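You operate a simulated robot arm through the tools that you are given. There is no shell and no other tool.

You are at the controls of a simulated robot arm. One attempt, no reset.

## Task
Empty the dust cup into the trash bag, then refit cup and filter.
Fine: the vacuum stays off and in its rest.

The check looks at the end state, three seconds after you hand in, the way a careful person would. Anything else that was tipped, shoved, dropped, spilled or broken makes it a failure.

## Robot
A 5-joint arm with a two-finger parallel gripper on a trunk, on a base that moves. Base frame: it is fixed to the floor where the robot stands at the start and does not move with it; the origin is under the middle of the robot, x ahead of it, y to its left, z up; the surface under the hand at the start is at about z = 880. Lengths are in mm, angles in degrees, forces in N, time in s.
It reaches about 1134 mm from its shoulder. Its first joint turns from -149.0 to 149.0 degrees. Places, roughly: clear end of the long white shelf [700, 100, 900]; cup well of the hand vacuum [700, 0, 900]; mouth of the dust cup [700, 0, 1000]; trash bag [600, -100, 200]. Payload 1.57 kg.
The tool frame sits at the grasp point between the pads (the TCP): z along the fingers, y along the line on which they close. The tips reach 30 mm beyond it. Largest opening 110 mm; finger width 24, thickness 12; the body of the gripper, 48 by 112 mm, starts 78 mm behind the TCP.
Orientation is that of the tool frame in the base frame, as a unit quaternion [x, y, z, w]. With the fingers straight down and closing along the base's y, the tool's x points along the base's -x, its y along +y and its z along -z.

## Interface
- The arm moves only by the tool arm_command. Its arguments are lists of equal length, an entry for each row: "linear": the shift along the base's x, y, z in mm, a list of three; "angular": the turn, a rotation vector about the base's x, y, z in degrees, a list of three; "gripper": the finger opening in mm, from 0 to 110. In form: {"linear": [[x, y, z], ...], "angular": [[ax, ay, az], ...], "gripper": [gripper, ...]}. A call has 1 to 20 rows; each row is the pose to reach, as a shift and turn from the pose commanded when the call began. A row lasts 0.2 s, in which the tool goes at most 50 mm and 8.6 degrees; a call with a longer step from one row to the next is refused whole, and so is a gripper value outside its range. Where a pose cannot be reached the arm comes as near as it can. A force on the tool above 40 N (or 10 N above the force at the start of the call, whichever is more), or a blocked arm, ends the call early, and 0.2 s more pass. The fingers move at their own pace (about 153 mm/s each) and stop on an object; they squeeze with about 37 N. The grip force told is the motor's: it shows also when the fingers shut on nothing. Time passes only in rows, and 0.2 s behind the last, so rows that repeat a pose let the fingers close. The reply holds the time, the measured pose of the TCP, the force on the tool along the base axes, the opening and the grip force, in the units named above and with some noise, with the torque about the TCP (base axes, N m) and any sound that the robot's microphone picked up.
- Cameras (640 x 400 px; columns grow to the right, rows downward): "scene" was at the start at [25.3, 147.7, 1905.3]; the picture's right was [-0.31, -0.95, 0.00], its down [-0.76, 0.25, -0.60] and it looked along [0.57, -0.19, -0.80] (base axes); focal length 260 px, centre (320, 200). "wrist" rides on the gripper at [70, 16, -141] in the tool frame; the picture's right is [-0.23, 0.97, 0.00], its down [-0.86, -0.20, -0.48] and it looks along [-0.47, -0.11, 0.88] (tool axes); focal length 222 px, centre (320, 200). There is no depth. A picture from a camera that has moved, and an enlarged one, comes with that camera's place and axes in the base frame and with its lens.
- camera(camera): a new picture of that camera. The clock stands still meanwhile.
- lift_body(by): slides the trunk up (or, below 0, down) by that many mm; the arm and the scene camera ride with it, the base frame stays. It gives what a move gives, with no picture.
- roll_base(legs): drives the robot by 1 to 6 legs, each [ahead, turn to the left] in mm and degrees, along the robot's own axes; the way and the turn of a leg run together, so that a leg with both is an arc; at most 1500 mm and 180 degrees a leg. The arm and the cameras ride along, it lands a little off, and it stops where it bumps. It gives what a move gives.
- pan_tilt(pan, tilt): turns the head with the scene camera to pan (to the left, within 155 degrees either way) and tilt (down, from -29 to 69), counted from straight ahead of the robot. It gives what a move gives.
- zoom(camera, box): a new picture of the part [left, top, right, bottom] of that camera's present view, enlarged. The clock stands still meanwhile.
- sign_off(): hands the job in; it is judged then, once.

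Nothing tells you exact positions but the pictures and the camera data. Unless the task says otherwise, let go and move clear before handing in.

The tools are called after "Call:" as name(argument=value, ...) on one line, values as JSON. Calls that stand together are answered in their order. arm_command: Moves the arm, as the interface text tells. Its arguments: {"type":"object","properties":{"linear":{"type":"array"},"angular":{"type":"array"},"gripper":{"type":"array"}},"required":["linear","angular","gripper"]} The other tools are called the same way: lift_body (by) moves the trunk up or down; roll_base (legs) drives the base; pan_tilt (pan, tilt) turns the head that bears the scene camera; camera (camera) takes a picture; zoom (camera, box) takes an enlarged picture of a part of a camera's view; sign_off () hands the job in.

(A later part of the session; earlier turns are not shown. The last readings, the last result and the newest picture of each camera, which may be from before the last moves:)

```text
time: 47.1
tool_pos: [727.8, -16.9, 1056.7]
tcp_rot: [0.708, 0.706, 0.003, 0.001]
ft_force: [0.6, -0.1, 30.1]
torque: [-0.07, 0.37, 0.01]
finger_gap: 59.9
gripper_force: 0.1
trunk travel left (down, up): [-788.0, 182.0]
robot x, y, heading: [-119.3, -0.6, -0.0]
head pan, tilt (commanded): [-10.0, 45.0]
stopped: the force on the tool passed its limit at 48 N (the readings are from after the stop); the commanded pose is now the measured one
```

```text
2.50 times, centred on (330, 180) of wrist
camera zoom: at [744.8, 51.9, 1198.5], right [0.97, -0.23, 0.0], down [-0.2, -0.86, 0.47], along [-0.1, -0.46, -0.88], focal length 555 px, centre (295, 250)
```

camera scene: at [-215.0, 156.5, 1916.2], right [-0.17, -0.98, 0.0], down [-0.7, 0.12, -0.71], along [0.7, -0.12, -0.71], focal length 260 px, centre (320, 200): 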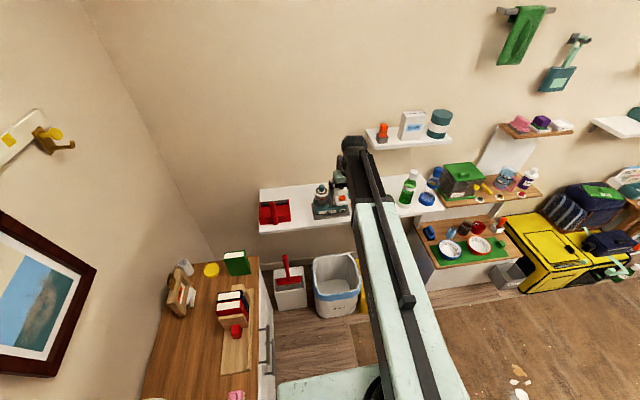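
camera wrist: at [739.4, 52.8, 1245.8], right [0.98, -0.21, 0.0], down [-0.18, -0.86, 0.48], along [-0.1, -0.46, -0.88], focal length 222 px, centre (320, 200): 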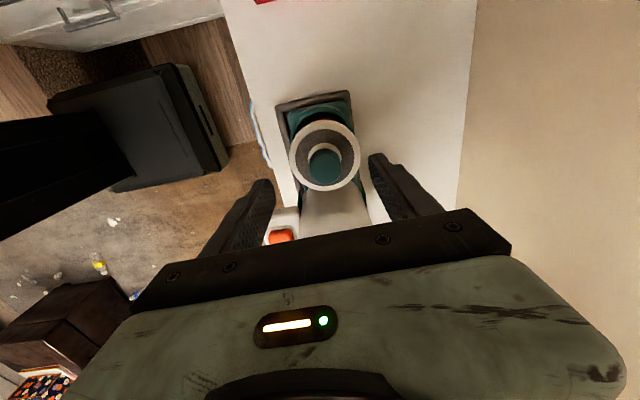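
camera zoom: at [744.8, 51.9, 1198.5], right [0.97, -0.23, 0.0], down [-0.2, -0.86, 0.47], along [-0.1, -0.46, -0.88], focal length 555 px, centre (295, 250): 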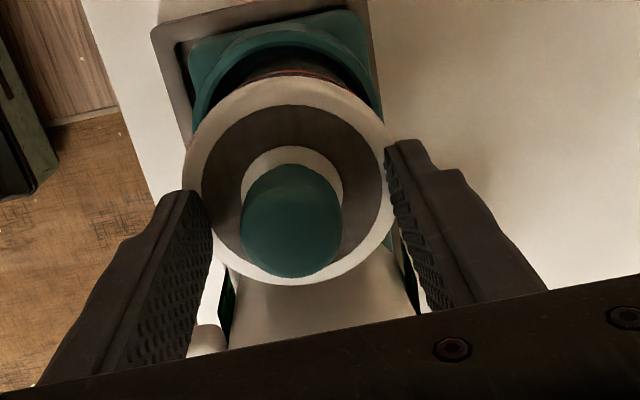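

The tips touched the rim of the disc, which sits slightly higher (z≈1027) than I estimated. I'll raise 5 mm right away and then close on the knob.

Call:
lift_body(by=6)

Call:
arm_command(linear=[[0, 0, 0], [0, 0, 0], [0, 0, 0], [0, 0, 0], [0, 0, 0]], angular=[[0, 0, 0], [0, 0, 0], [0, 0, 0], [0, 0, 0], [0, 0, 0]], gripper=[45, 36, 30, 24, 20])

Call:
zoom(camera="wrist", box=[230, 100, 430, 260])

Call:
zoom(camera="scene", box=[270, 130, 390, 220])

```text
time: 47.6
tool_pos: [730.6, -14.9, 1060.5]
tcp_rot: [0.707, 0.707, 0.003, 0.0]
ft_force: [-0.7, 0.1, -1.1]
torque: [0.0, 0.01, -0.01]
finger_gap: 59.8
gripper_force: 0.0
trunk travel left (down, up): [-794.0, 176.0]
robot x, y, heading: [-116.4, 4.7, 0.1]
head pan, tilt (commanded): [-10.0, 45.0]
```

```text
time: 48.8
tool_pos: [730.5, -16.1, 1059.9]
tcp_rot: [0.708, 0.707, 0.003, 0.0]
ft_force: [-2.3, -0.3, -0.3]
torque: [0.06, 0.25, -0.01]
finger_gap: 27.2
gripper_force: 36.9
trunk travel left (down, up): [-794.0, 176.0]
robot x, y, heading: [-119.5, 6.3, -0.2]
head pan, tilt (commanded): [-10.0, 45.0]
```

```text
2.50 times, centred on (330, 180) of wrist
camera zoom: at [747.3, 51.8, 1201.9], right [0.97, -0.23, 0.0], down [-0.2, -0.86, 0.47], along [-0.11, -0.46, -0.88], focal length 555 px, centre (295, 250)
```

zoom: 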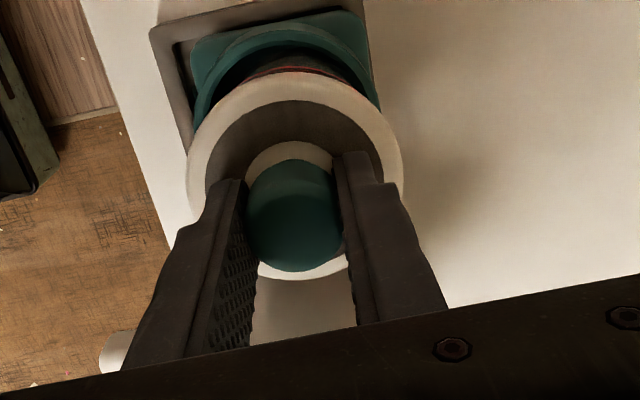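

```text
4.44 times, centred on (330, 175) of scene
camera zoom: at [-84.4, 156.6, 1777.2], right [-0.17, -0.98, 0.0], down [-0.7, 0.12, -0.71], along [0.7, -0.12, -0.71], focal length 1156 px, centre (276, 311)
```

zoom: 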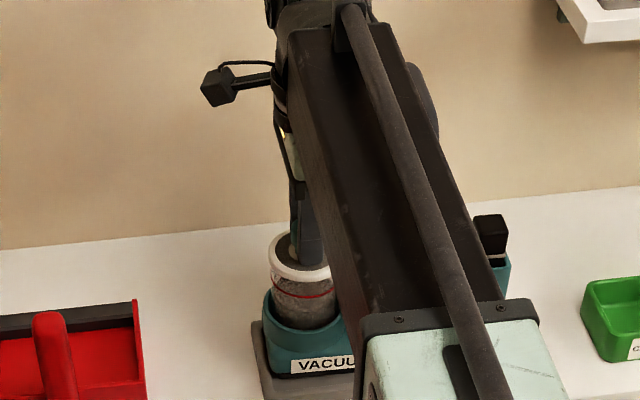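

The fingers hold the knob at 27 mm with little side load. I'll lift gently by 15 mm and check whether only the filter comes up.

Call:
lift_body(by=15)

Call:
zoom(camera="wrist", box=[230, 80, 430, 260])

Call:
zoom(camera="scene", box=[270, 130, 390, 220])

```text
time: 49.5
tool_pos: [731.0, -16.4, 1075.4]
tcp_rot: [0.708, 0.707, 0.003, 0.001]
ft_force: [0.5, 0.8, 0.6]
torque: [-0.04, 0.05, -0.02]
finger_gap: 27.8
gripper_force: 19.8
trunk travel left (down, up): [-809.0, 161.0]
robot x, y, heading: [-115.2, 1.9, -0.2]
head pan, tilt (commanded): [-10.0, 45.0]
```

```text
2.22 times, centred on (330, 170) of wrist
camera zoom: at [747.7, 51.7, 1216.8], right [0.97, -0.23, 0.0], down [-0.2, -0.86, 0.47], along [-0.11, -0.46, -0.88], focal length 494 px, centre (298, 267)
```

zoom: 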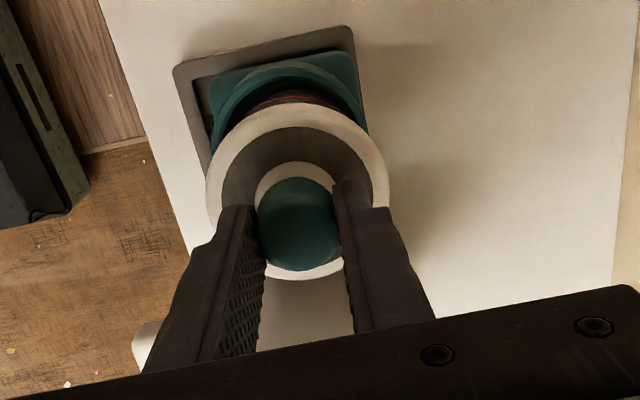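

```text
4.44 times, centred on (330, 175) of scene
camera zoom: at [-84.0, 156.6, 1792.3], right [-0.17, -0.98, 0.0], down [-0.7, 0.12, -0.71], along [0.7, -0.12, -0.71], focal length 1156 px, centre (276, 311)
```

zoom: 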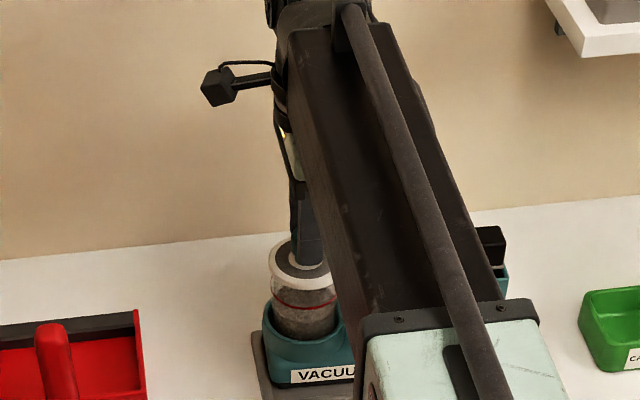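

The grip force dropped and the knob seems to have slid a little in the fingers, so I'll zoom in closely to see whether the filter actually moved.

Call:
zoom(camera="scene", box=[318, 170, 362, 210])

Call:
zoom(camera="wrist", box=[270, 110, 370, 200])

```text
10.00 times, centred on (340, 190) of scene
camera zoom: at [-84.0, 156.6, 1792.3], right [-0.17, -0.98, 0.0], down [-0.7, 0.12, -0.71], along [0.7, -0.12, -0.71], focal length 2600 px, centre (120, 300)
```

zoom: 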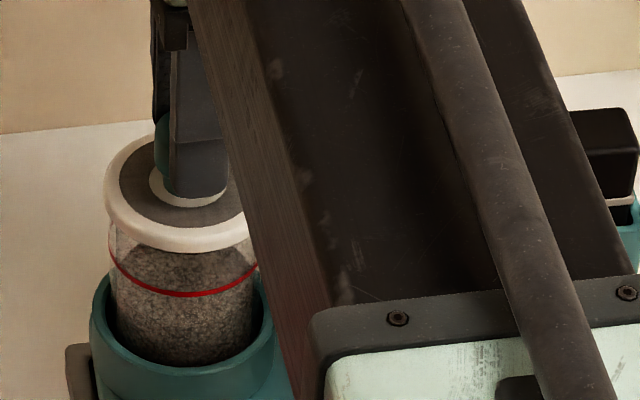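

```text
4.44 times, centred on (320, 155) of wrist
camera zoom: at [747.7, 51.7, 1216.8], right [0.97, -0.23, 0.0], down [-0.2, -0.86, 0.47], along [-0.11, -0.46, -0.88], focal length 987 px, centre (320, 400)
```

zoom: 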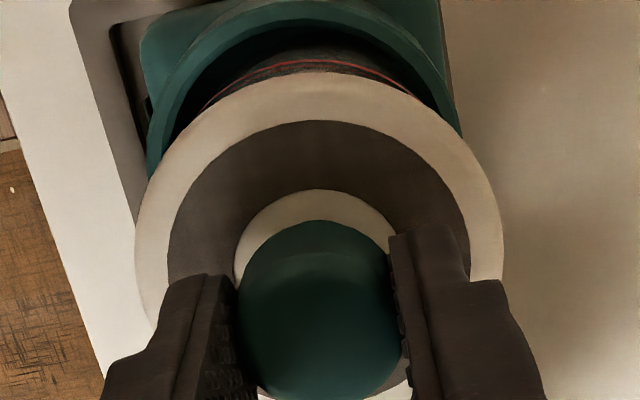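

The filter appears to have risen only a few mm while the fingers slid up on the knob. I'll re-tighten in place and read the forces.

Call:
arm_command(linear=[[0, 0, 0], [0, 0, 0], [0, 0, 0]], angular=[[0, 0, 0], [0, 0, 0], [0, 0, 0]], gripper=[10, 5, 0])

Call:
zoom(camera="wrist", box=[270, 110, 370, 200])

```text
time: 50.2
tool_pos: [728.7, -16.2, 1076.6]
tcp_rot: [0.709, 0.706, 0.002, 0.0]
ft_force: [-0.8, 0.1, 0.9]
torque: [-0.08, 0.1, 0.0]
finger_gap: 27.2
gripper_force: 37.4
trunk travel left (down, up): [-809.0, 161.0]
robot x, y, heading: [-122.0, 1.9, -0.1]
head pan, tilt (commanded): [-10.0, 45.0]
```

```text
4.44 times, centred on (320, 155) of wrist
camera zoom: at [747.6, 51.7, 1216.8], right [0.97, -0.23, 0.0], down [-0.2, -0.86, 0.47], along [-0.11, -0.46, -0.88], focal length 987 px, centre (320, 400)
```

zoom: 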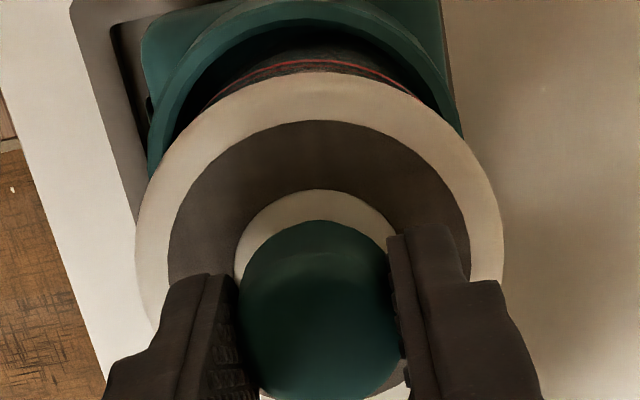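

Grip is back to full force at 27.2 mm. I'll lift another 12 mm and compare again.

Call:
lift_body(by=12)

Call:
zoom(camera="scene", box=[318, 170, 362, 210])

Call:
zoom(camera="wrist", box=[270, 110, 370, 200])

```text
time: 50.9
tool_pos: [730.4, -16.0, 1087.4]
tcp_rot: [0.708, 0.706, 0.002, 0.0]
ft_force: [-0.2, 0.7, -0.4]
torque: [0.03, 0.04, -0.01]
finger_gap: 27.2
gripper_force: 36.9
trunk travel left (down, up): [-821.0, 149.0]
robot x, y, heading: [-120.0, 4.6, 0.0]
head pan, tilt (commanded): [-10.0, 45.0]
```

```text
10.00 times, centred on (340, 190) of scene
camera zoom: at [-83.9, 156.6, 1804.3], right [-0.17, -0.98, 0.0], down [-0.7, 0.12, -0.71], along [0.7, -0.12, -0.71], focal length 2600 px, centre (120, 300)
```

zoom: 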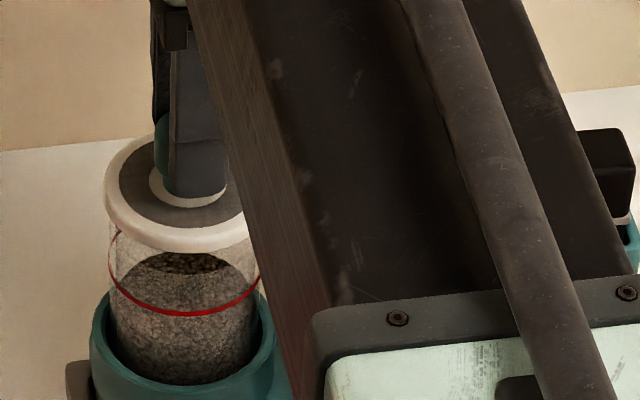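

```text
4.44 times, centred on (320, 155) of wrist
camera zoom: at [747.7, 51.8, 1228.8], right [0.97, -0.23, 0.0], down [-0.2, -0.86, 0.47], along [-0.11, -0.46, -0.88], focal length 987 px, centre (320, 400)
```

zoom: 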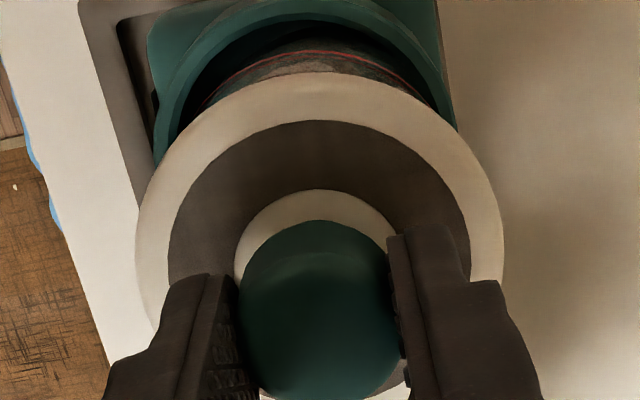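

The filter now rises with the hand and the cup stays put. I'll lift another 60 mm and look at the filter's underside and the open cup.

Call:
lift_body(by=60)

Call:
zoom(camera="scene", box=[300, 150, 380, 220])

Call:
camera(camera="wrist")

```text
time: 51.9
tool_pos: [731.8, -15.9, 1147.5]
tcp_rot: [0.707, 0.707, 0.002, 0.0]
ft_force: [-0.5, 0.4, 0.2]
torque: [-0.02, -0.01, -0.02]
finger_gap: 27.1
gripper_force: 37.0
trunk travel left (down, up): [-881.0, 89.0]
robot x, y, heading: [-115.5, 3.7, 0.2]
head pan, tilt (commanded): [-10.0, 45.0]
```

```text
5.71 times, centred on (340, 185) of scene
camera zoom: at [-83.9, 156.6, 1864.2], right [-0.17, -0.98, 0.0], down [-0.7, 0.12, -0.71], along [0.7, -0.12, -0.71], focal length 1486 px, centre (206, 286)
```

zoom: 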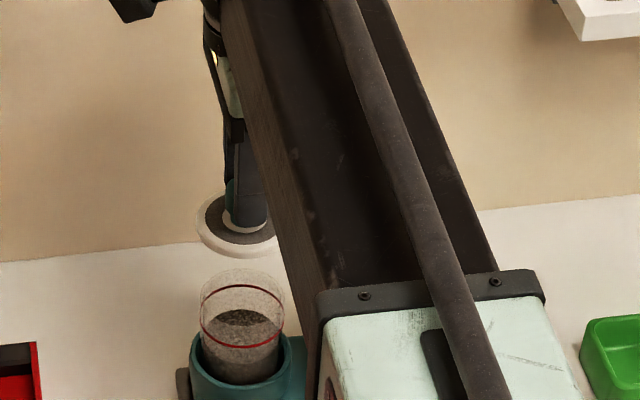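

```text
taken
camera wrist: at [747.7, 51.8, 1288.7], right [0.97, -0.23, 0.0], down [-0.2, -0.86, 0.47], along [-0.11, -0.46, -0.88], focal length 222 px, centre (320, 200)
```

wrist: 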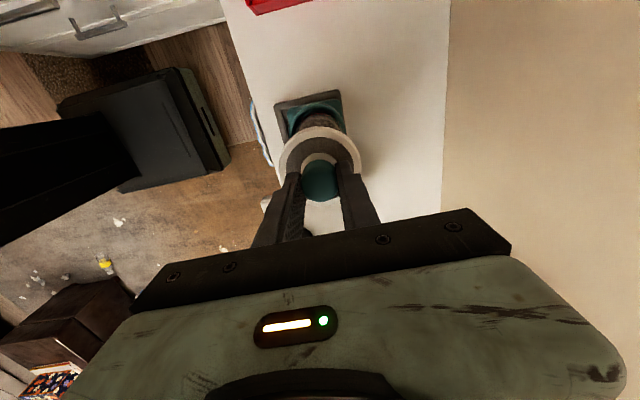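

The filter is out cleanly and the cup stands open in its well with the dust below the red line. I'll carry the filter to the clear rear part of the shelf near (795, 97) and lower it.

Call:
arm_command(linear=[[11, 19, 0], [22, 38, 0], [33, 57, 0], [44, 76, 0], [55, 95, 0], [65, 113, 0], [65, 113, 0]], angular=[[0, 0, 0], [0, 0, 0], [0, 0, 0], [0, 0, 0], [0, 0, 0], [0, 0, 0], [0, 0, 0]], gripper=[0, 0, 0, 0, 0, 0, 0])

Call:
lift_body(by=-150)

Call:
camera(camera="wrist")

Call:
camera(camera="scene")

```text
time: 53.5
tool_pos: [796.2, 96.3, 1146.1]
tcp_rot: [0.708, 0.707, 0.003, -0.001]
ft_force: [0.2, -0.1, -0.4]
torque: [0.01, 0.01, 0.0]
finger_gap: 27.1
gripper_force: 37.4
trunk travel left (down, up): [-881.0, 89.0]
robot x, y, heading: [-118.4, 0.4, 0.0]
head pan, tilt (commanded): [-10.0, 45.0]
```

```text
time: 55.2
tool_pos: [795.6, 96.4, 998.2]
tcp_rot: [0.708, 0.707, 0.002, 0.0]
ft_force: [0.5, -0.1, 0.4]
torque: [0.08, 0.02, 0.04]
finger_gap: 27.3
gripper_force: 37.0
trunk travel left (down, up): [-731.0, 239.0]
robot x, y, heading: [-119.8, -1.0, -0.1]
head pan, tilt (commanded): [-10.0, 45.0]
```

```text
taken
camera wrist: at [812.6, 164.2, 1138.8], right [0.97, -0.23, 0.0], down [-0.2, -0.86, 0.47], along [-0.11, -0.46, -0.88], focal length 222 px, centre (320, 200)
```

wrist: 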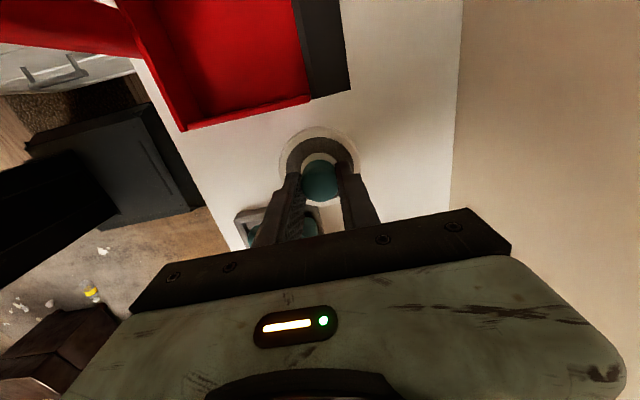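

```text
taken
camera scene: at [-84.1, 156.5, 1714.2], right [-0.17, -0.98, 0.0], down [-0.7, 0.12, -0.71], along [0.7, -0.12, -0.71], focal length 260 px, centre (320, 200)
```

scene: 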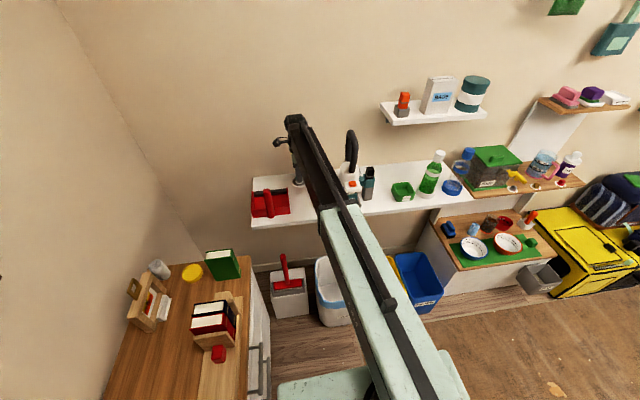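

The filter is over the clear spot, with about 18 mm to the dustpan and 22 mm to the vacuum's rest. I'll zoom in to judge its height above the shelf before lowering further.

Call:
zoom(camera="scene", box=[270, 140, 330, 200])

Call:
lift_body(by=-40)

Call:
zoom(camera="scene", box=[270, 140, 330, 200])

```text
6.67 times, centred on (300, 170) of scene
camera zoom: at [-84.1, 156.5, 1714.2], right [-0.17, -0.98, 0.0], down [-0.7, 0.12, -0.71], along [0.7, -0.12, -0.71], focal length 1733 px, centre (453, 400)
```

zoom: 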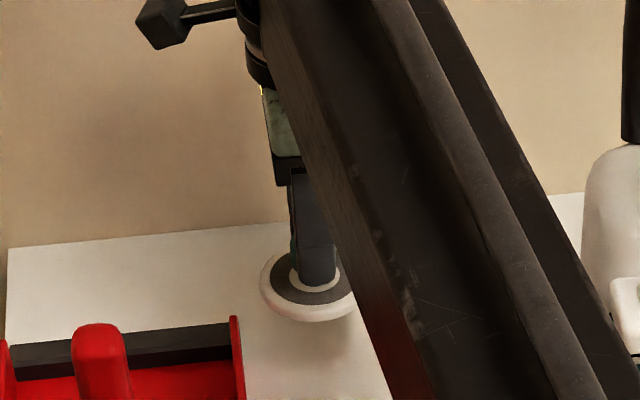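

```text
time: 56.0
tool_pos: [795.0, 96.4, 958.6]
tcp_rot: [0.708, 0.706, 0.002, 0.001]
ft_force: [-0.3, 1.1, -1.0]
torque: [0.01, 0.0, -0.03]
finger_gap: 27.3
gripper_force: 37.1
trunk travel left (down, up): [-691.0, 279.0]
robot x, y, heading: [-120.0, 1.5, 0.0]
head pan, tilt (commanded): [-10.0, 45.0]
```

```text
6.67 times, centred on (300, 170) of scene
camera zoom: at [-84.2, 156.5, 1674.2], right [-0.17, -0.98, 0.0], down [-0.7, 0.12, -0.71], along [0.7, -0.12, -0.71], focal length 1733 px, centre (453, 400)
```

zoom: 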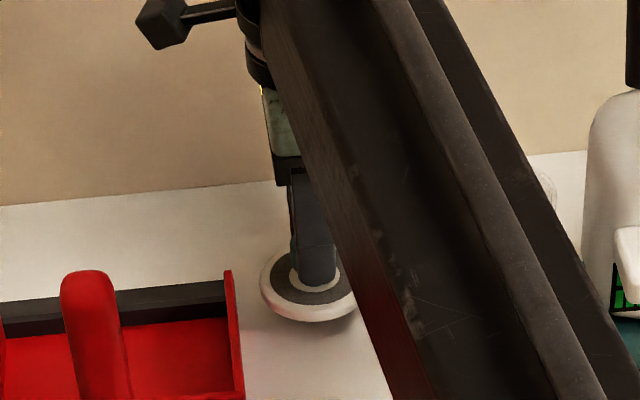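

The disc is close above the shelf. I'll lower in small steps and watch for contact force.

Call:
lift_body(by=-10)

Call:
lift_body(by=-6)

Call:
lift_body(by=-4)

```text
time: 56.6
tool_pos: [795.4, 97.0, 947.9]
tcp_rot: [0.708, 0.706, 0.003, -0.001]
ft_force: [0.7, 0.0, 0.0]
torque: [0.01, 0.01, 0.0]
finger_gap: 26.8
gripper_force: 36.8
trunk travel left (down, up): [-681.0, 289.0]
robot x, y, heading: [-116.2, -1.3, 0.0]
head pan, tilt (commanded): [-10.0, 45.0]
```

```text
time: 57.2
tool_pos: [795.8, 96.9, 942.4]
tcp_rot: [0.707, 0.707, 0.002, 0.001]
ft_force: [-0.6, -0.3, 0.2]
torque: [-0.01, 0.04, -0.01]
finger_gap: 27.2
gripper_force: 36.7
trunk travel left (down, up): [-675.0, 295.0]
robot x, y, heading: [-121.1, -3.2, -0.3]
head pan, tilt (commanded): [-10.0, 45.0]
```

```text
time: 57.7
tool_pos: [796.0, 96.0, 940.3]
tcp_rot: [0.707, 0.707, 0.004, 0.002]
ft_force: [10.7, 0.5, 30.1]
torque: [-0.2, -0.3, 0.08]
finger_gap: 27.4
gripper_force: 37.4
trunk travel left (down, up): [-671.0, 299.0]
robot x, y, heading: [-118.1, 3.2, 0.1]
head pan, tilt (commanded): [-10.0, 45.0]
```

Contact at TCP z≈940, so the filter rests on the shelf. I'll relieve the force slightly, then open the fingers.

Call:
lift_body(by=2)

Call:
arm_command(linear=[[0, 0, 0], [0, 0, 0], [0, 0, 0], [0, 0, 0]], angular=[[0, 0, 0], [0, 0, 0], [0, 0, 0], [0, 0, 0]], gripper=[30, 36, 44, 50])

Call:
zoom(camera="wrist", box=[230, 80, 430, 260])

Call:
zoom(camera="scene", box=[270, 140, 330, 200])

```text
time: 58.2
tool_pos: [795.1, 95.1, 940.3]
tcp_rot: [0.708, 0.707, 0.002, 0.0]
ft_force: [0.8, 0.6, 9.2]
torque: [-0.15, 0.06, 0.03]
finger_gap: 27.4
gripper_force: 37.1
trunk travel left (down, up): [-673.0, 297.0]
robot x, y, heading: [-117.7, 3.0, 0.2]
head pan, tilt (commanded): [-10.0, 45.0]
```

```text
time: 59.2
tool_pos: [796.2, 97.2, 939.8]
tcp_rot: [0.707, 0.707, 0.002, 0.0]
ft_force: [-0.8, 0.0, 0.3]
torque: [0.01, -0.03, 0.02]
finger_gap: 50.0
gripper_force: 0.1
trunk travel left (down, up): [-673.0, 297.0]
robot x, y, heading: [-119.4, 0.5, -0.1]
head pan, tilt (commanded): [-10.0, 45.0]
```

```text
2.22 times, centred on (330, 170) of wrist
camera zoom: at [812.6, 164.3, 1080.8], right [0.97, -0.23, 0.0], down [-0.2, -0.86, 0.47], along [-0.11, -0.46, -0.88], focal length 494 px, centre (298, 267)
```

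zoom: 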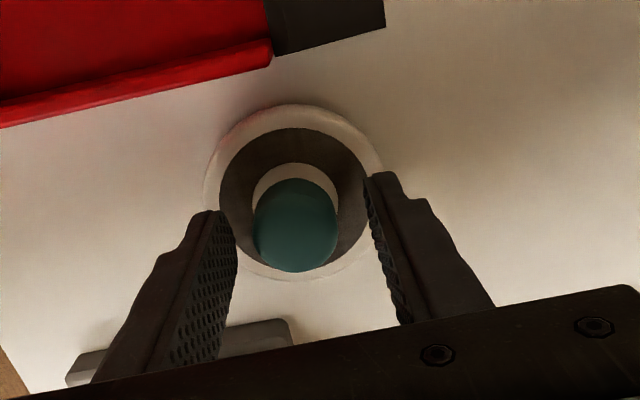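

```text
6.67 times, centred on (300, 170) of scene
camera zoom: at [-84.1, 156.6, 1656.2], right [-0.17, -0.98, 0.0], down [-0.7, 0.12, -0.71], along [0.7, -0.12, -0.71], focal length 1733 px, centre (453, 400)
```

zoom: 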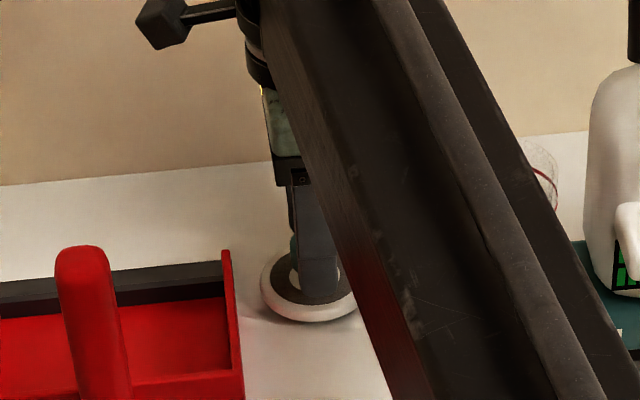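

The filter stands on the shelf, upright and stable. I'll raise the hand clear and check both the filter and the open cup.

Call:
lift_body(by=260)

Call:
camera(camera="wrist")

Call:
arm_command(linear=[[-40, -12, 0], [-80, -24, 0], [-120, -36, 0], [-160, -48, 0], [-190, -50, 0]], angular=[[0, 0, 8], [0, 0, 16], [0, 0, 24], [0, 0, 32], [0, 0, 40]], gripper=[84, 84, 84, 84, 84])

Call:
camera(camera="wrist")

```text
time: 61.9
tool_pos: [795.6, 96.0, 1199.6]
tcp_rot: [0.707, 0.707, 0.003, 0.0]
ft_force: [0.2, -0.2, 0.6]
torque: [-0.02, 0.02, 0.02]
finger_gap: 50.1
gripper_force: 0.0
trunk travel left (down, up): [-933.0, 37.0]
robot x, y, heading: [-118.6, 2.4, 0.2]
head pan, tilt (commanded): [-10.0, 45.0]
```

```text
taken
camera wrist: at [812.7, 164.3, 1340.7], right [0.97, -0.23, 0.0], down [-0.2, -0.86, 0.47], along [-0.11, -0.46, -0.88], focal length 222 px, centre (320, 200)
```

wrist: 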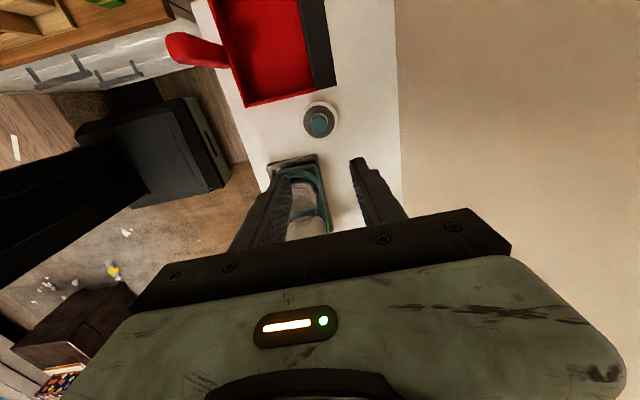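

```text
time: 63.1
tool_pos: [603.6, 46.2, 1199.7]
tcp_rot: [0.422, 0.907, 0.002, -0.001]
ft_force: [-0.3, 0.3, 0.6]
torque: [-0.03, 0.01, 0.01]
finger_gap: 83.8
gripper_force: 0.0
trunk travel left (down, up): [-933.0, 37.0]
robot x, y, heading: [-117.9, 0.4, -0.0]
head pan, tilt (commanded): [-10.0, 45.0]
```

```text
taken
camera wrist: at [573.0, 108.3, 1341.0], right [0.89, 0.45, 0.0], down [0.4, -0.79, 0.47], along [0.22, -0.42, -0.88], focal length 222 px, centre (320, 200)
```

wrist: 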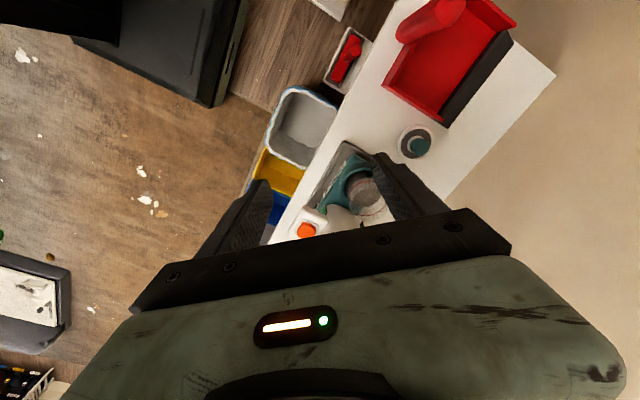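

The filter stands safely on the shelf and the cup is open. I'll zoom in on the cup to refine its centre from this angle.

Call:
zoom(camera="wrist", box=[290, 110, 450, 230])

Call:
zoom(camera="scene", box=[260, 160, 380, 250])

```text
3.33 times, centred on (370, 170) of wrist
camera zoom: at [573.0, 108.3, 1341.0], right [0.89, 0.45, 0.0], down [0.4, -0.79, 0.47], along [0.22, -0.42, -0.88], focal length 740 px, centre (153, 300)
```

zoom: 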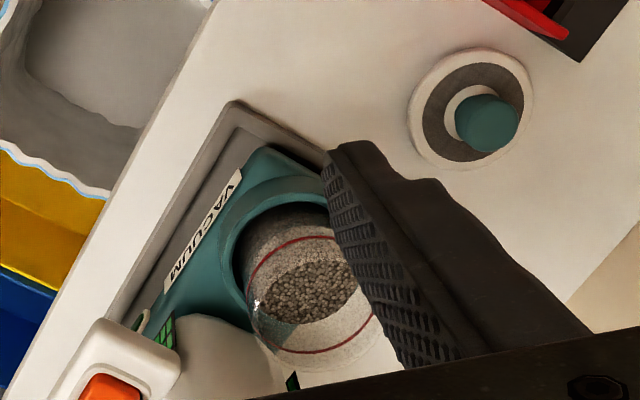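

```text
4.44 times, centred on (320, 205) of scene
camera zoom: at [-84.6, 156.6, 1916.2], right [-0.17, -0.98, 0.0], down [-0.7, 0.12, -0.71], along [0.7, -0.12, -0.71], focal length 1156 px, centre (320, 178)
```

zoom: 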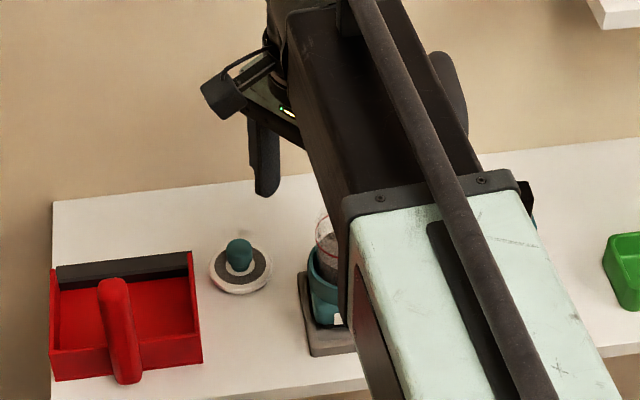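

The cup holds grey granules up to about the red line. Next I'll keep turning the hand (tool still down) so that swinging it sideways will put the camera on top.

Call:
arm_command(linear=[[-3, 2, 0], [-6, 4, 0], [-9, 6, 0], [-12, 8, 0], [-15, 10, 0], [-18, 12, 0], [-21, 14, 0], [-24, 16, 0], [-27, 18, 0], [-30, 20, 0], [-33, 22, 0], [-36, 24, 0], [-39, 26, 0], [-42, 28, 0], [-45, 30, 0], [-48, 32, 0], [-50, 34, 0]], angular=[[0, 0, 8.2], [0, 0, 16.5], [0, 0, 24.7], [0, 0, 33], [0, 0, 41.2], [0, 0, 49.4], [0, 0, 57.7], [0, 0, 65.9], [0, 0, 74.1], [0, 0, 82.4], [0, 0, 90.6], [0, 0, 98.8], [0, 0, 107.1], [0, 0, 115.3], [0, 0, 123.5], [0, 0, 131.8], [0, 0, 140]], gripper=[84, 84, 84, 84, 84, 84, 84, 84, 84, 84, 84, 84, 84, 84, 84, 84, 84])

```text
time: 66.7
tool_pos: [555.0, 80.2, 1198.9]
tcp_rot: [0.708, -0.706, 0.0, 0.002]
ft_force: [-0.1, -0.6, -0.7]
torque: [-0.01, 0.0, 0.0]
finger_gap: 84.1
gripper_force: 0.1
trunk travel left (down, up): [-933.0, 37.0]
robot x, y, heading: [-121.3, 2.2, 0.2]
head pan, tilt (commanded): [-10.0, 45.0]
```

The hand is oriented as intended with everything in reach. Now I'll swing it sideways in open air to horizontal, heading −55° with the camera on top, well above the shelf.

Call:
arm_command(linear=[[9.1, -15.6, 2.1], [19.1, -30.3, 8.2], [30.1, -43.6, 18.4], [41.5, -54.8, 32.3], [53.2, -63.6, 49.8], [65, -69.4, 70.4], [76.7, -71.8, 93.8], [87.9, -70.8, 119.6], [98.7, -65.9, 147.3], [108.4, -56.9, 176.2], [117.2, -43.8, 205.9], [124.6, -26.6, 235.8]], angular=[[-7.24, -2.28, 2.28], [-14.49, -4.57, 4.57], [-21.73, -6.85, 6.85], [-28.97, -9.13, 9.13], [-36.22, -11.42, 11.42], [-43.46, -13.7, 13.7], [-50.7, -15.98, 15.98], [-57.95, -18.26, 18.26], [-65.19, -20.55, 20.55], [-72.43, -22.83, 22.83], [-79.68, -25.11, 25.11], [-86.95, -27.41, 27.41]], gripper=[84, 84, 84, 84, 84, 84, 84, 84, 84, 84, 84, 84])

Call:
camera(camera="scene")

Call:
camera(camera="wrist")

```text
time: 69.3
tool_pos: [679.9, 54.3, 1439.2]
tcp_rot: [0.625, -0.328, 0.627, 0.329]
ft_force: [0.2, 0.7, 0.7]
torque: [-0.02, -0.01, 0.01]
finger_gap: 84.0
gripper_force: 0.0
trunk travel left (down, up): [-933.0, 37.0]
robot x, y, heading: [-119.9, -0.7, 0.2]
head pan, tilt (commanded): [-10.0, 45.0]
```

```text
taken
camera scene: at [-84.2, 156.8, 1916.2], right [-0.17, -0.98, 0.0], down [-0.7, 0.12, -0.71], along [0.7, -0.12, -0.71], focal length 260 px, centre (320, 200)
```

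scene: 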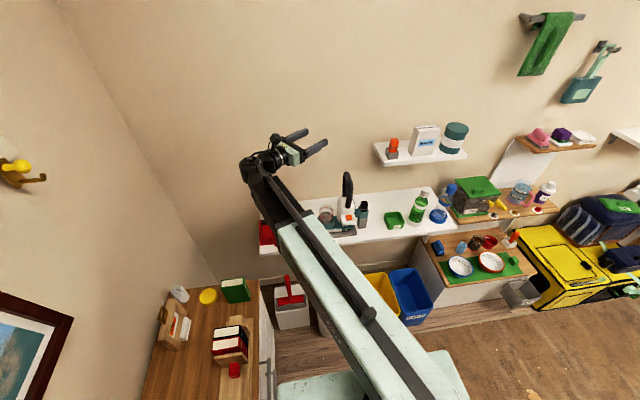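

```text
taken
camera wrist: at [587.0, 159.9, 1507.3], right [-0.8, -0.56, -0.23], down [-0.11, 0.5, -0.86], along [0.59, -0.66, -0.46], focal length 222 px, centre (320, 200)
```

wrist: 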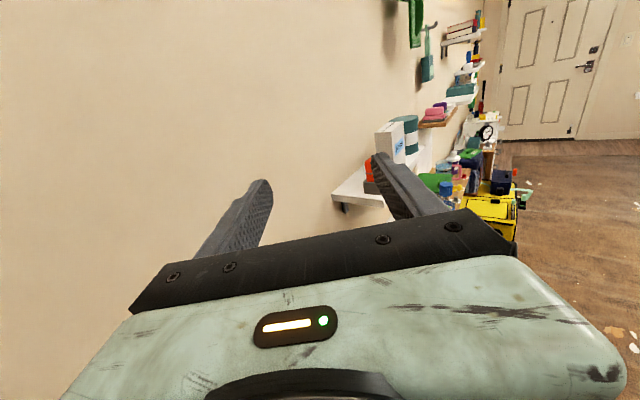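

The hand is level at heading −55° with the camera on top. Before touching the cup I'll rehearse the pour roll here, about the tool axis in the direction that should stay within limits.

Call:
arm_command(linear=[[0, 0, 0], [0, 0, 0], [0, 0, 0], [0, 0, 0], [0, 0, 0], [0, 0, 0], [0, 0, 0], [0, 0, 0], [0, 0, 0], [0, 0, 0], [0, 0, 0], [0, 0, 0], [0, 0, 0], [0, 0, 0], [0, 0, 0], [0, 0, 0], [0, 0, 0], [0, 0, 0], [0, 0, 0], [0, 0, 0]], angular=[[4.8, -6.99, 0], [9.6, -13.98, 0], [14.4, -20.97, 0], [19.2, -27.96, 0], [24, -34.95, 0], [28.8, -41.94, 0], [33.6, -48.93, 0], [38.4, -55.92, 0], [43.2, -62.91, 0], [48, -69.9, 0], [52.8, -76.89, 0], [57.6, -83.88, 0], [62.4, -90.87, 0], [67.2, -97.86, 0], [72, -104.85, 0], [76.8, -111.84, 0], [81.6, -118.83, 0], [86.4, -125.82, 0], [91.2, -132.81, 0], [96, -139.8, 0]], gripper=[84, 84, 84, 84, 84, 84, 84, 84, 84, 84, 84, 84, 84, 84, 84, 84, 84, 84, 84, 84])

```text
time: 73.5
tool_pos: [680.7, 53.5, 1436.0]
tcp_rot: [0.274, 0.654, -0.384, 0.592]
ft_force: [-0.1, -0.4, 0.4]
torque: [0.02, 0.0, 0.02]
finger_gap: 84.0
gripper_force: 0.1
out of reach, approached as far as the arm can: row 2, 3, 4, 5, 6, 7, 8, 9
trunk travel left (down, up): [-933.0, 37.0]
robot x, y, heading: [-116.4, 1.5, -0.1]
head pan, tilt (commanded): [-10.0, 45.0]
```

The roll works all the way to nearly inverted while the TCP stays in place. I'll roll back to the upright grip orientation.

Call:
arm_command(linear=[[0, 0, 0], [0, 0, 0], [0, 0, 0], [0, 0, 0], [0, 0, 0], [0, 0, 0], [0, 0, 0], [0, 0, 0], [0, 0, 0], [0, 0, 0], [0, 0, 0], [0, 0, 0], [0, 0, 0], [0, 0, 0], [0, 0, 0], [0, 0, 0], [0, 0, 0], [0, 0, 0], [0, 0, 0], [0, 0, 0]], angular=[[-4.8, 6.99, 0], [-9.6, 13.98, 0], [-14.4, 20.97, 0], [-19.2, 27.96, 0], [-24, 34.95, 0], [-28.8, 41.94, 0], [-33.6, 48.93, 0], [-38.4, 55.92, 0], [-43.2, 62.91, 0], [-48, 69.9, 0], [-52.8, 76.89, 0], [-57.6, 83.88, 0], [-62.4, 90.87, 0], [-67.2, 97.86, 0], [-72, 104.85, 0], [-76.8, 111.84, 0], [-81.6, 118.83, 0], [-86.4, 125.82, 0], [-91.2, 132.81, 0], [-96, 139.8, 0]], gripper=[84, 84, 84, 84, 84, 84, 84, 84, 84, 84, 84, 84, 84, 84, 84, 84, 84, 84, 84, 84])

```text
time: 77.7
tool_pos: [681.2, 54.9, 1439.0]
tcp_rot: [0.627, -0.327, 0.627, 0.328]
ft_force: [-0.1, -0.4, 0.6]
torque: [0.02, -0.01, 0.02]
finger_gap: 84.0
gripper_force: 0.0
out of reach, approached as far as the arm can: row 8, 9, 10, 11, 12, 13, 14, 15, 16, 17, 18
trunk travel left (down, up): [-933.0, 37.0]
robot x, y, heading: [-118.8, 2.9, 0.1]
head pan, tilt (commanded): [-10.0, 45.0]
```

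The arm returns to the upright orientation exactly. Before lowering the trunk beside the cabinet, I'll shift the hand away from the dustpan handle and look at the clearance between the platform and the cabinet.

Call:
arm_command(linear=[[-25, 3, 0], [-51, 5, 0], [-51, 5, 0]], angular=[[0, 0, 0], [0, 0, 0], [0, 0, 0]], gripper=[92, 92, 92])

Call:
pan_tilt(pan=60, tilt=69)

Call:
camera(camera="scene")

```text
time: 78.5
tool_pos: [628.5, 57.5, 1438.0]
tcp_rot: [0.626, -0.328, 0.627, 0.328]
ft_force: [-0.5, 0.7, 0.5]
torque: [-0.02, -0.03, -0.01]
finger_gap: 92.0
gripper_force: 0.0
out of reach, approached as far as the arm can: row 1
trunk travel left (down, up): [-933.0, 37.0]
robot x, y, heading: [-123.6, 2.4, 0.0]
head pan, tilt (commanded): [-10.0, 45.0]
```

```text
time: 79.9
tool_pos: [629.0, 58.4, 1438.4]
tcp_rot: [0.626, -0.327, 0.628, 0.327]
ft_force: [0.4, -0.8, -0.5]
torque: [0.03, 0.01, 0.02]
finger_gap: 91.9
gripper_force: 0.1
trunk travel left (down, up): [-933.0, 37.0]
robot x, y, heading: [-120.2, 0.2, -0.1]
head pan, tilt (commanded): [60.0, 68.8]
```

```text
taken
camera scene: at [-136.3, 219.1, 1887.4], right [0.87, -0.5, 0.0], down [-0.47, -0.81, -0.36], along [0.18, 0.31, -0.93], focal length 260 px, centre (320, 200)
```

scene: 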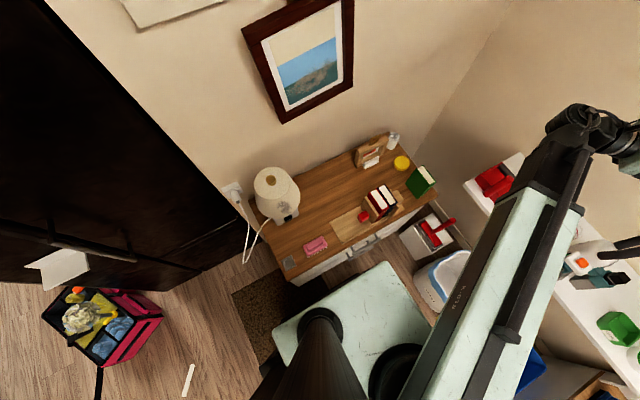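

The platform's left edge is at y≈220 and the cabinet face is at y≈300 or beyond, so lowering is clear. I'll aim the head at the vacuum again and lower most of the way.

Call:
pan_tilt(pan=-5, tilt=40)

Call:
lift_body(by=-330)

Call:
camera(camera="scene")

Call:
camera(camera="wrist")

```text
time: 81.2
tool_pos: [628.9, 57.7, 1438.1]
tcp_rot: [0.626, -0.328, 0.628, 0.328]
ft_force: [0.7, 0.5, -0.4]
torque: [-0.02, 0.01, 0.0]
finger_gap: 92.4
gripper_force: 0.1
trunk travel left (down, up): [-933.0, 37.0]
robot x, y, heading: [-118.0, 1.4, 0.0]
head pan, tilt (commanded): [-5.0, 40.0]
```

```text
time: 84.5
tool_pos: [627.9, 59.6, 1109.6]
tcp_rot: [0.625, -0.328, 0.627, 0.328]
ft_force: [0.0, -0.2, 0.4]
torque: [-0.01, -0.03, 0.01]
finger_gap: 91.7
gripper_force: 0.0
trunk travel left (down, up): [-603.0, 367.0]
robot x, y, heading: [-120.3, -2.3, 0.0]
head pan, tilt (commanded): [-5.0, 40.0]
```

```text
taken
camera scene: at [-79.6, 163.3, 1593.5], right [-0.09, -1.0, 0.0], down [-0.64, 0.06, -0.77], along [0.76, -0.07, -0.64], focal length 260 px, centre (320, 200)
```

scene: 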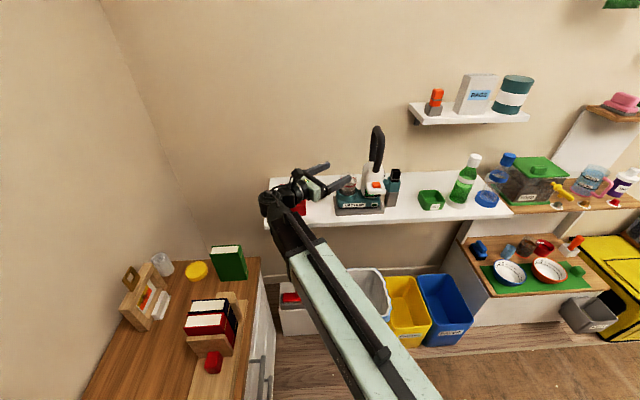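

```text
taken
camera wrist: at [535.7, 164.3, 1177.1], right [-0.8, -0.56, -0.23], down [-0.11, 0.51, -0.86], along [0.59, -0.66, -0.46], focal length 222 px, centre (320, 200)
```

wrist: 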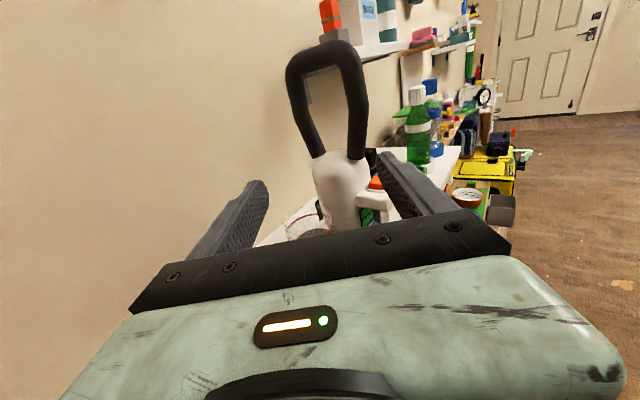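

The wrist camera now sees the vacuum with the handle loop and the cup between the fingers. I'll zoom both views to check clearances to the dustpan handle.

Call:
zoom(camera="scene", box=[250, 140, 410, 240])

Call:
zoom(camera="wrist", box=[230, 140, 430, 260])

```text
4.00 times, centred on (330, 190) of scene
camera zoom: at [-79.6, 163.3, 1593.5], right [-0.09, -1.0, 0.0], down [-0.64, 0.06, -0.77], along [0.76, -0.07, -0.64], focal length 1040 px, centre (280, 240)
```

zoom: 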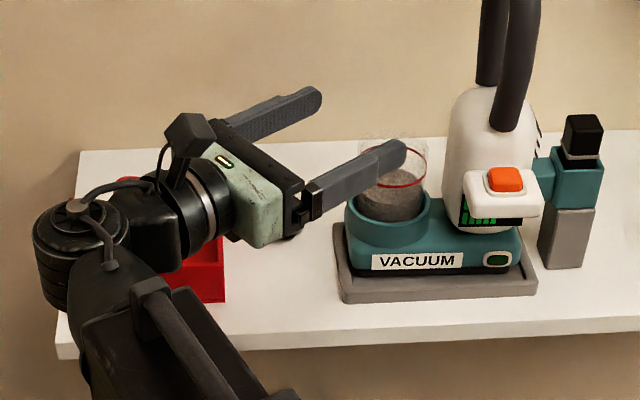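

```text
3.20 times, centred on (330, 200) of wrist
camera zoom: at [535.7, 164.3, 1177.1], right [-0.8, -0.56, -0.23], down [-0.11, 0.51, -0.86], along [0.59, -0.66, -0.46], focal length 711 px, centre (288, 200)
```

zoom: 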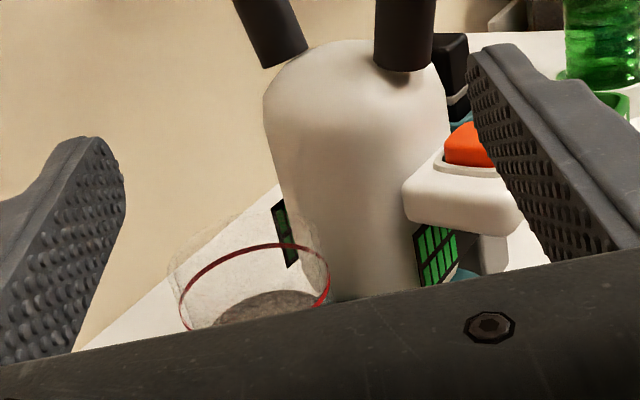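

The view confirms the cup's axis is at about (730.5, −16) and lies where I predicted between the fingers. I'll line up 75 mm back along the approach direction, then lower to z≈982.

Call:
arm_command(linear=[[20, -4, 0], [40, -9, 0], [59, -13, 0], [59, -13, 0]], angular=[[0, 0, 0], [0, 0, 0], [0, 0, 0], [0, 0, 0]], gripper=[92, 92, 92, 92])

Call:
lift_body(by=-80)

Call:
zoom(camera="wrist", box=[210, 120, 430, 260])

Call:
zoom(camera="scene", box=[250, 140, 410, 240])

```text
time: 85.5
tool_pos: [687.9, 44.6, 1107.0]
tcp_rot: [0.626, -0.327, 0.628, 0.327]
ft_force: [-0.9, -0.8, 0.0]
torque: [0.0, -0.01, -0.02]
finger_gap: 92.2
gripper_force: 0.1
trunk travel left (down, up): [-603.0, 367.0]
robot x, y, heading: [-119.2, -2.1, 0.1]
head pan, tilt (commanded): [-5.0, 40.0]
```

```text
time: 86.7
tool_pos: [688.8, 45.9, 1028.1]
tcp_rot: [0.626, -0.328, 0.627, 0.328]
ft_force: [0.3, -0.8, 0.1]
torque: [0.02, -0.02, 0.01]
finger_gap: 92.0
gripper_force: 0.1
trunk travel left (down, up): [-523.0, 447.0]
robot x, y, heading: [-117.8, -0.8, 0.4]
head pan, tilt (commanded): [-5.0, 40.0]
```

```text
2.86 times, centred on (320, 190) of wrist
camera zoom: at [594.9, 151.4, 1097.1], right [-0.8, -0.56, -0.23], down [-0.11, 0.51, -0.86], along [0.59, -0.66, -0.46], focal length 635 px, centre (320, 229)
```

zoom: 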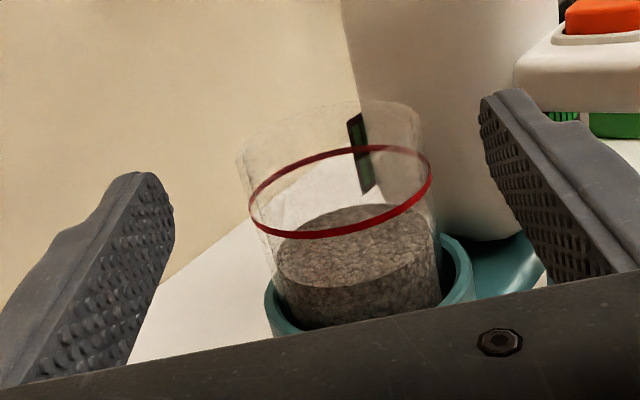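

```text
4.00 times, centred on (330, 190) of scene
camera zoom: at [-79.6, 163.3, 1513.5], right [-0.09, -1.0, 0.0], down [-0.64, 0.06, -0.77], along [0.76, -0.07, -0.64], focal length 1040 px, centre (280, 240)
```

zoom: 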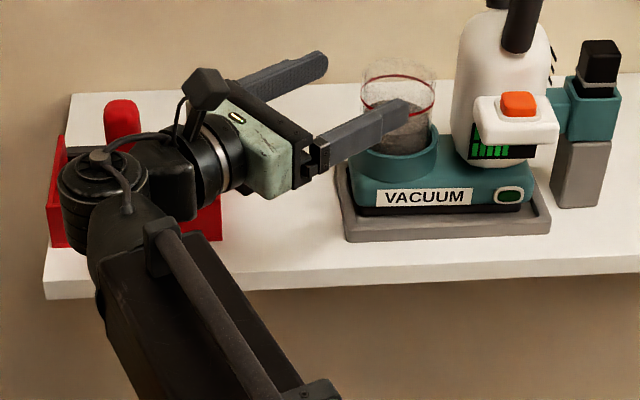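

The cup is perfectly visible between the fingers: glass rim at z≈1021, red line at 996, well rim at about 946. Alignment along the closing direction is within a millimetre. I'll lower to z≈982.

Call:
lift_body(by=-45)

Call:
zoom(camera="wrist", box=[210, 80, 430, 260])

Call:
zoom(camera="scene", box=[250, 120, 410, 220])

```text
time: 87.5
tool_pos: [688.2, 45.2, 983.0]
tcp_rot: [0.626, -0.329, 0.626, 0.329]
ft_force: [-0.3, 0.6, 1.2]
torque: [-0.02, -0.02, 0.01]
finger_gap: 91.9
gripper_force: 0.0
trunk travel left (down, up): [-478.0, 492.0]
robot x, y, heading: [-118.4, 1.7, 0.2]
head pan, tilt (commanded): [-5.0, 40.0]
```

```text
2.22 times, centred on (320, 170) of wrist
camera zoom: at [594.9, 151.4, 1052.1], right [-0.8, -0.56, -0.23], down [-0.11, 0.51, -0.86], along [0.59, -0.66, -0.46], focal length 494 px, centre (320, 267)
```

zoom: 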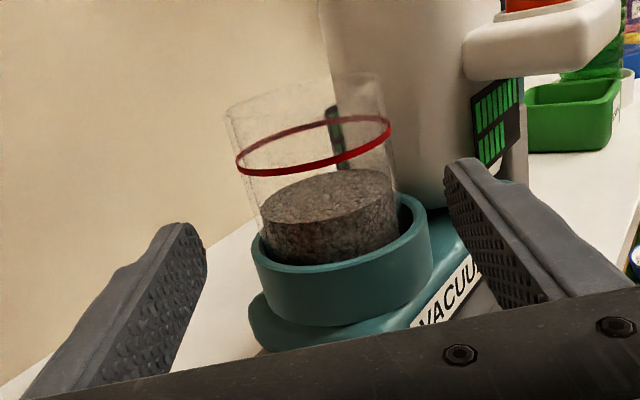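

```text
4.00 times, centred on (330, 170) of scene
camera zoom: at [-79.6, 163.3, 1468.4], right [-0.09, -1.0, 0.0], down [-0.64, 0.06, -0.77], along [0.76, -0.07, -0.64], focal length 1040 px, centre (280, 320)
```

zoom: 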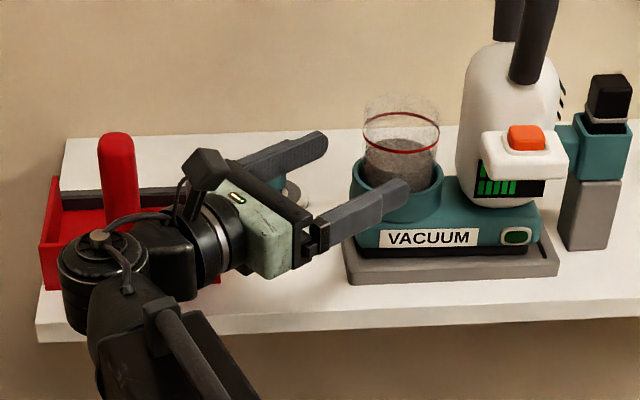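

The finger height range (971–995) clears the well rim at z≈959 and stays below the glass rim. I'll raise 4 mm for margin and advance 40 mm along the approach, then recheck.

Call:
lift_body(by=4)

Call:
arm_command(linear=[[5.7, -8.2, 0], [11.4, -16.4, 0], [17.1, -24.6, 0], [22.9, -32.9, 0], [22.9, -32.9, 0]], angular=[[0, 0, 0], [0, 0, 0], [0, 0, 0], [0, 0, 0], [0, 0, 0]], gripper=[92, 92, 92, 92, 92])

Call:
zoom(camera="wrist", box=[210, 80, 430, 260])

Call:
zoom(camera="scene", box=[300, 120, 400, 190])

```text
time: 88.1
tool_pos: [687.7, 45.1, 986.5]
tcp_rot: [0.626, -0.327, 0.628, 0.327]
ft_force: [-0.4, 0.0, -0.1]
torque: [0.0, -0.01, -0.01]
finger_gap: 92.2
gripper_force: 0.1
trunk travel left (down, up): [-482.0, 488.0]
robot x, y, heading: [-120.9, 1.5, 0.2]
head pan, tilt (commanded): [-5.0, 40.0]
```

```text
time: 89.3
tool_pos: [710.8, 12.0, 987.5]
tcp_rot: [0.627, -0.327, 0.627, 0.327]
ft_force: [0.5, 0.3, 0.7]
torque: [-0.01, 0.01, -0.02]
finger_gap: 91.9
gripper_force: 0.1
trunk travel left (down, up): [-482.0, 488.0]
robot x, y, heading: [-119.0, -2.3, -0.0]
head pan, tilt (commanded): [-5.0, 40.0]
```

```text
2.22 times, centred on (320, 170) of wrist
camera zoom: at [617.5, 117.8, 1056.1], right [-0.8, -0.56, -0.23], down [-0.11, 0.51, -0.86], along [0.59, -0.66, -0.46], focal length 494 px, centre (320, 267)
```

zoom: 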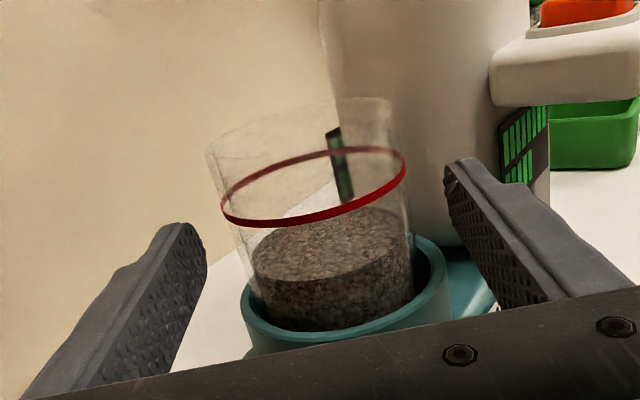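

```text
5.71 times, centred on (350, 155) of scene
camera zoom: at [-79.6, 163.3, 1472.5], right [-0.09, -1.0, 0.0], down [-0.64, 0.06, -0.77], along [0.76, -0.07, -0.64], focal length 1486 px, centre (149, 457)
```

zoom: 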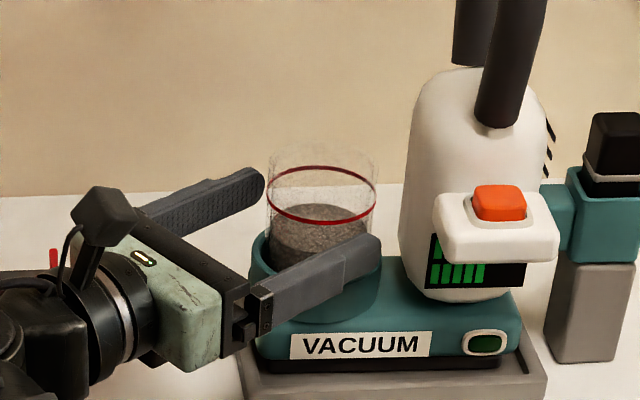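

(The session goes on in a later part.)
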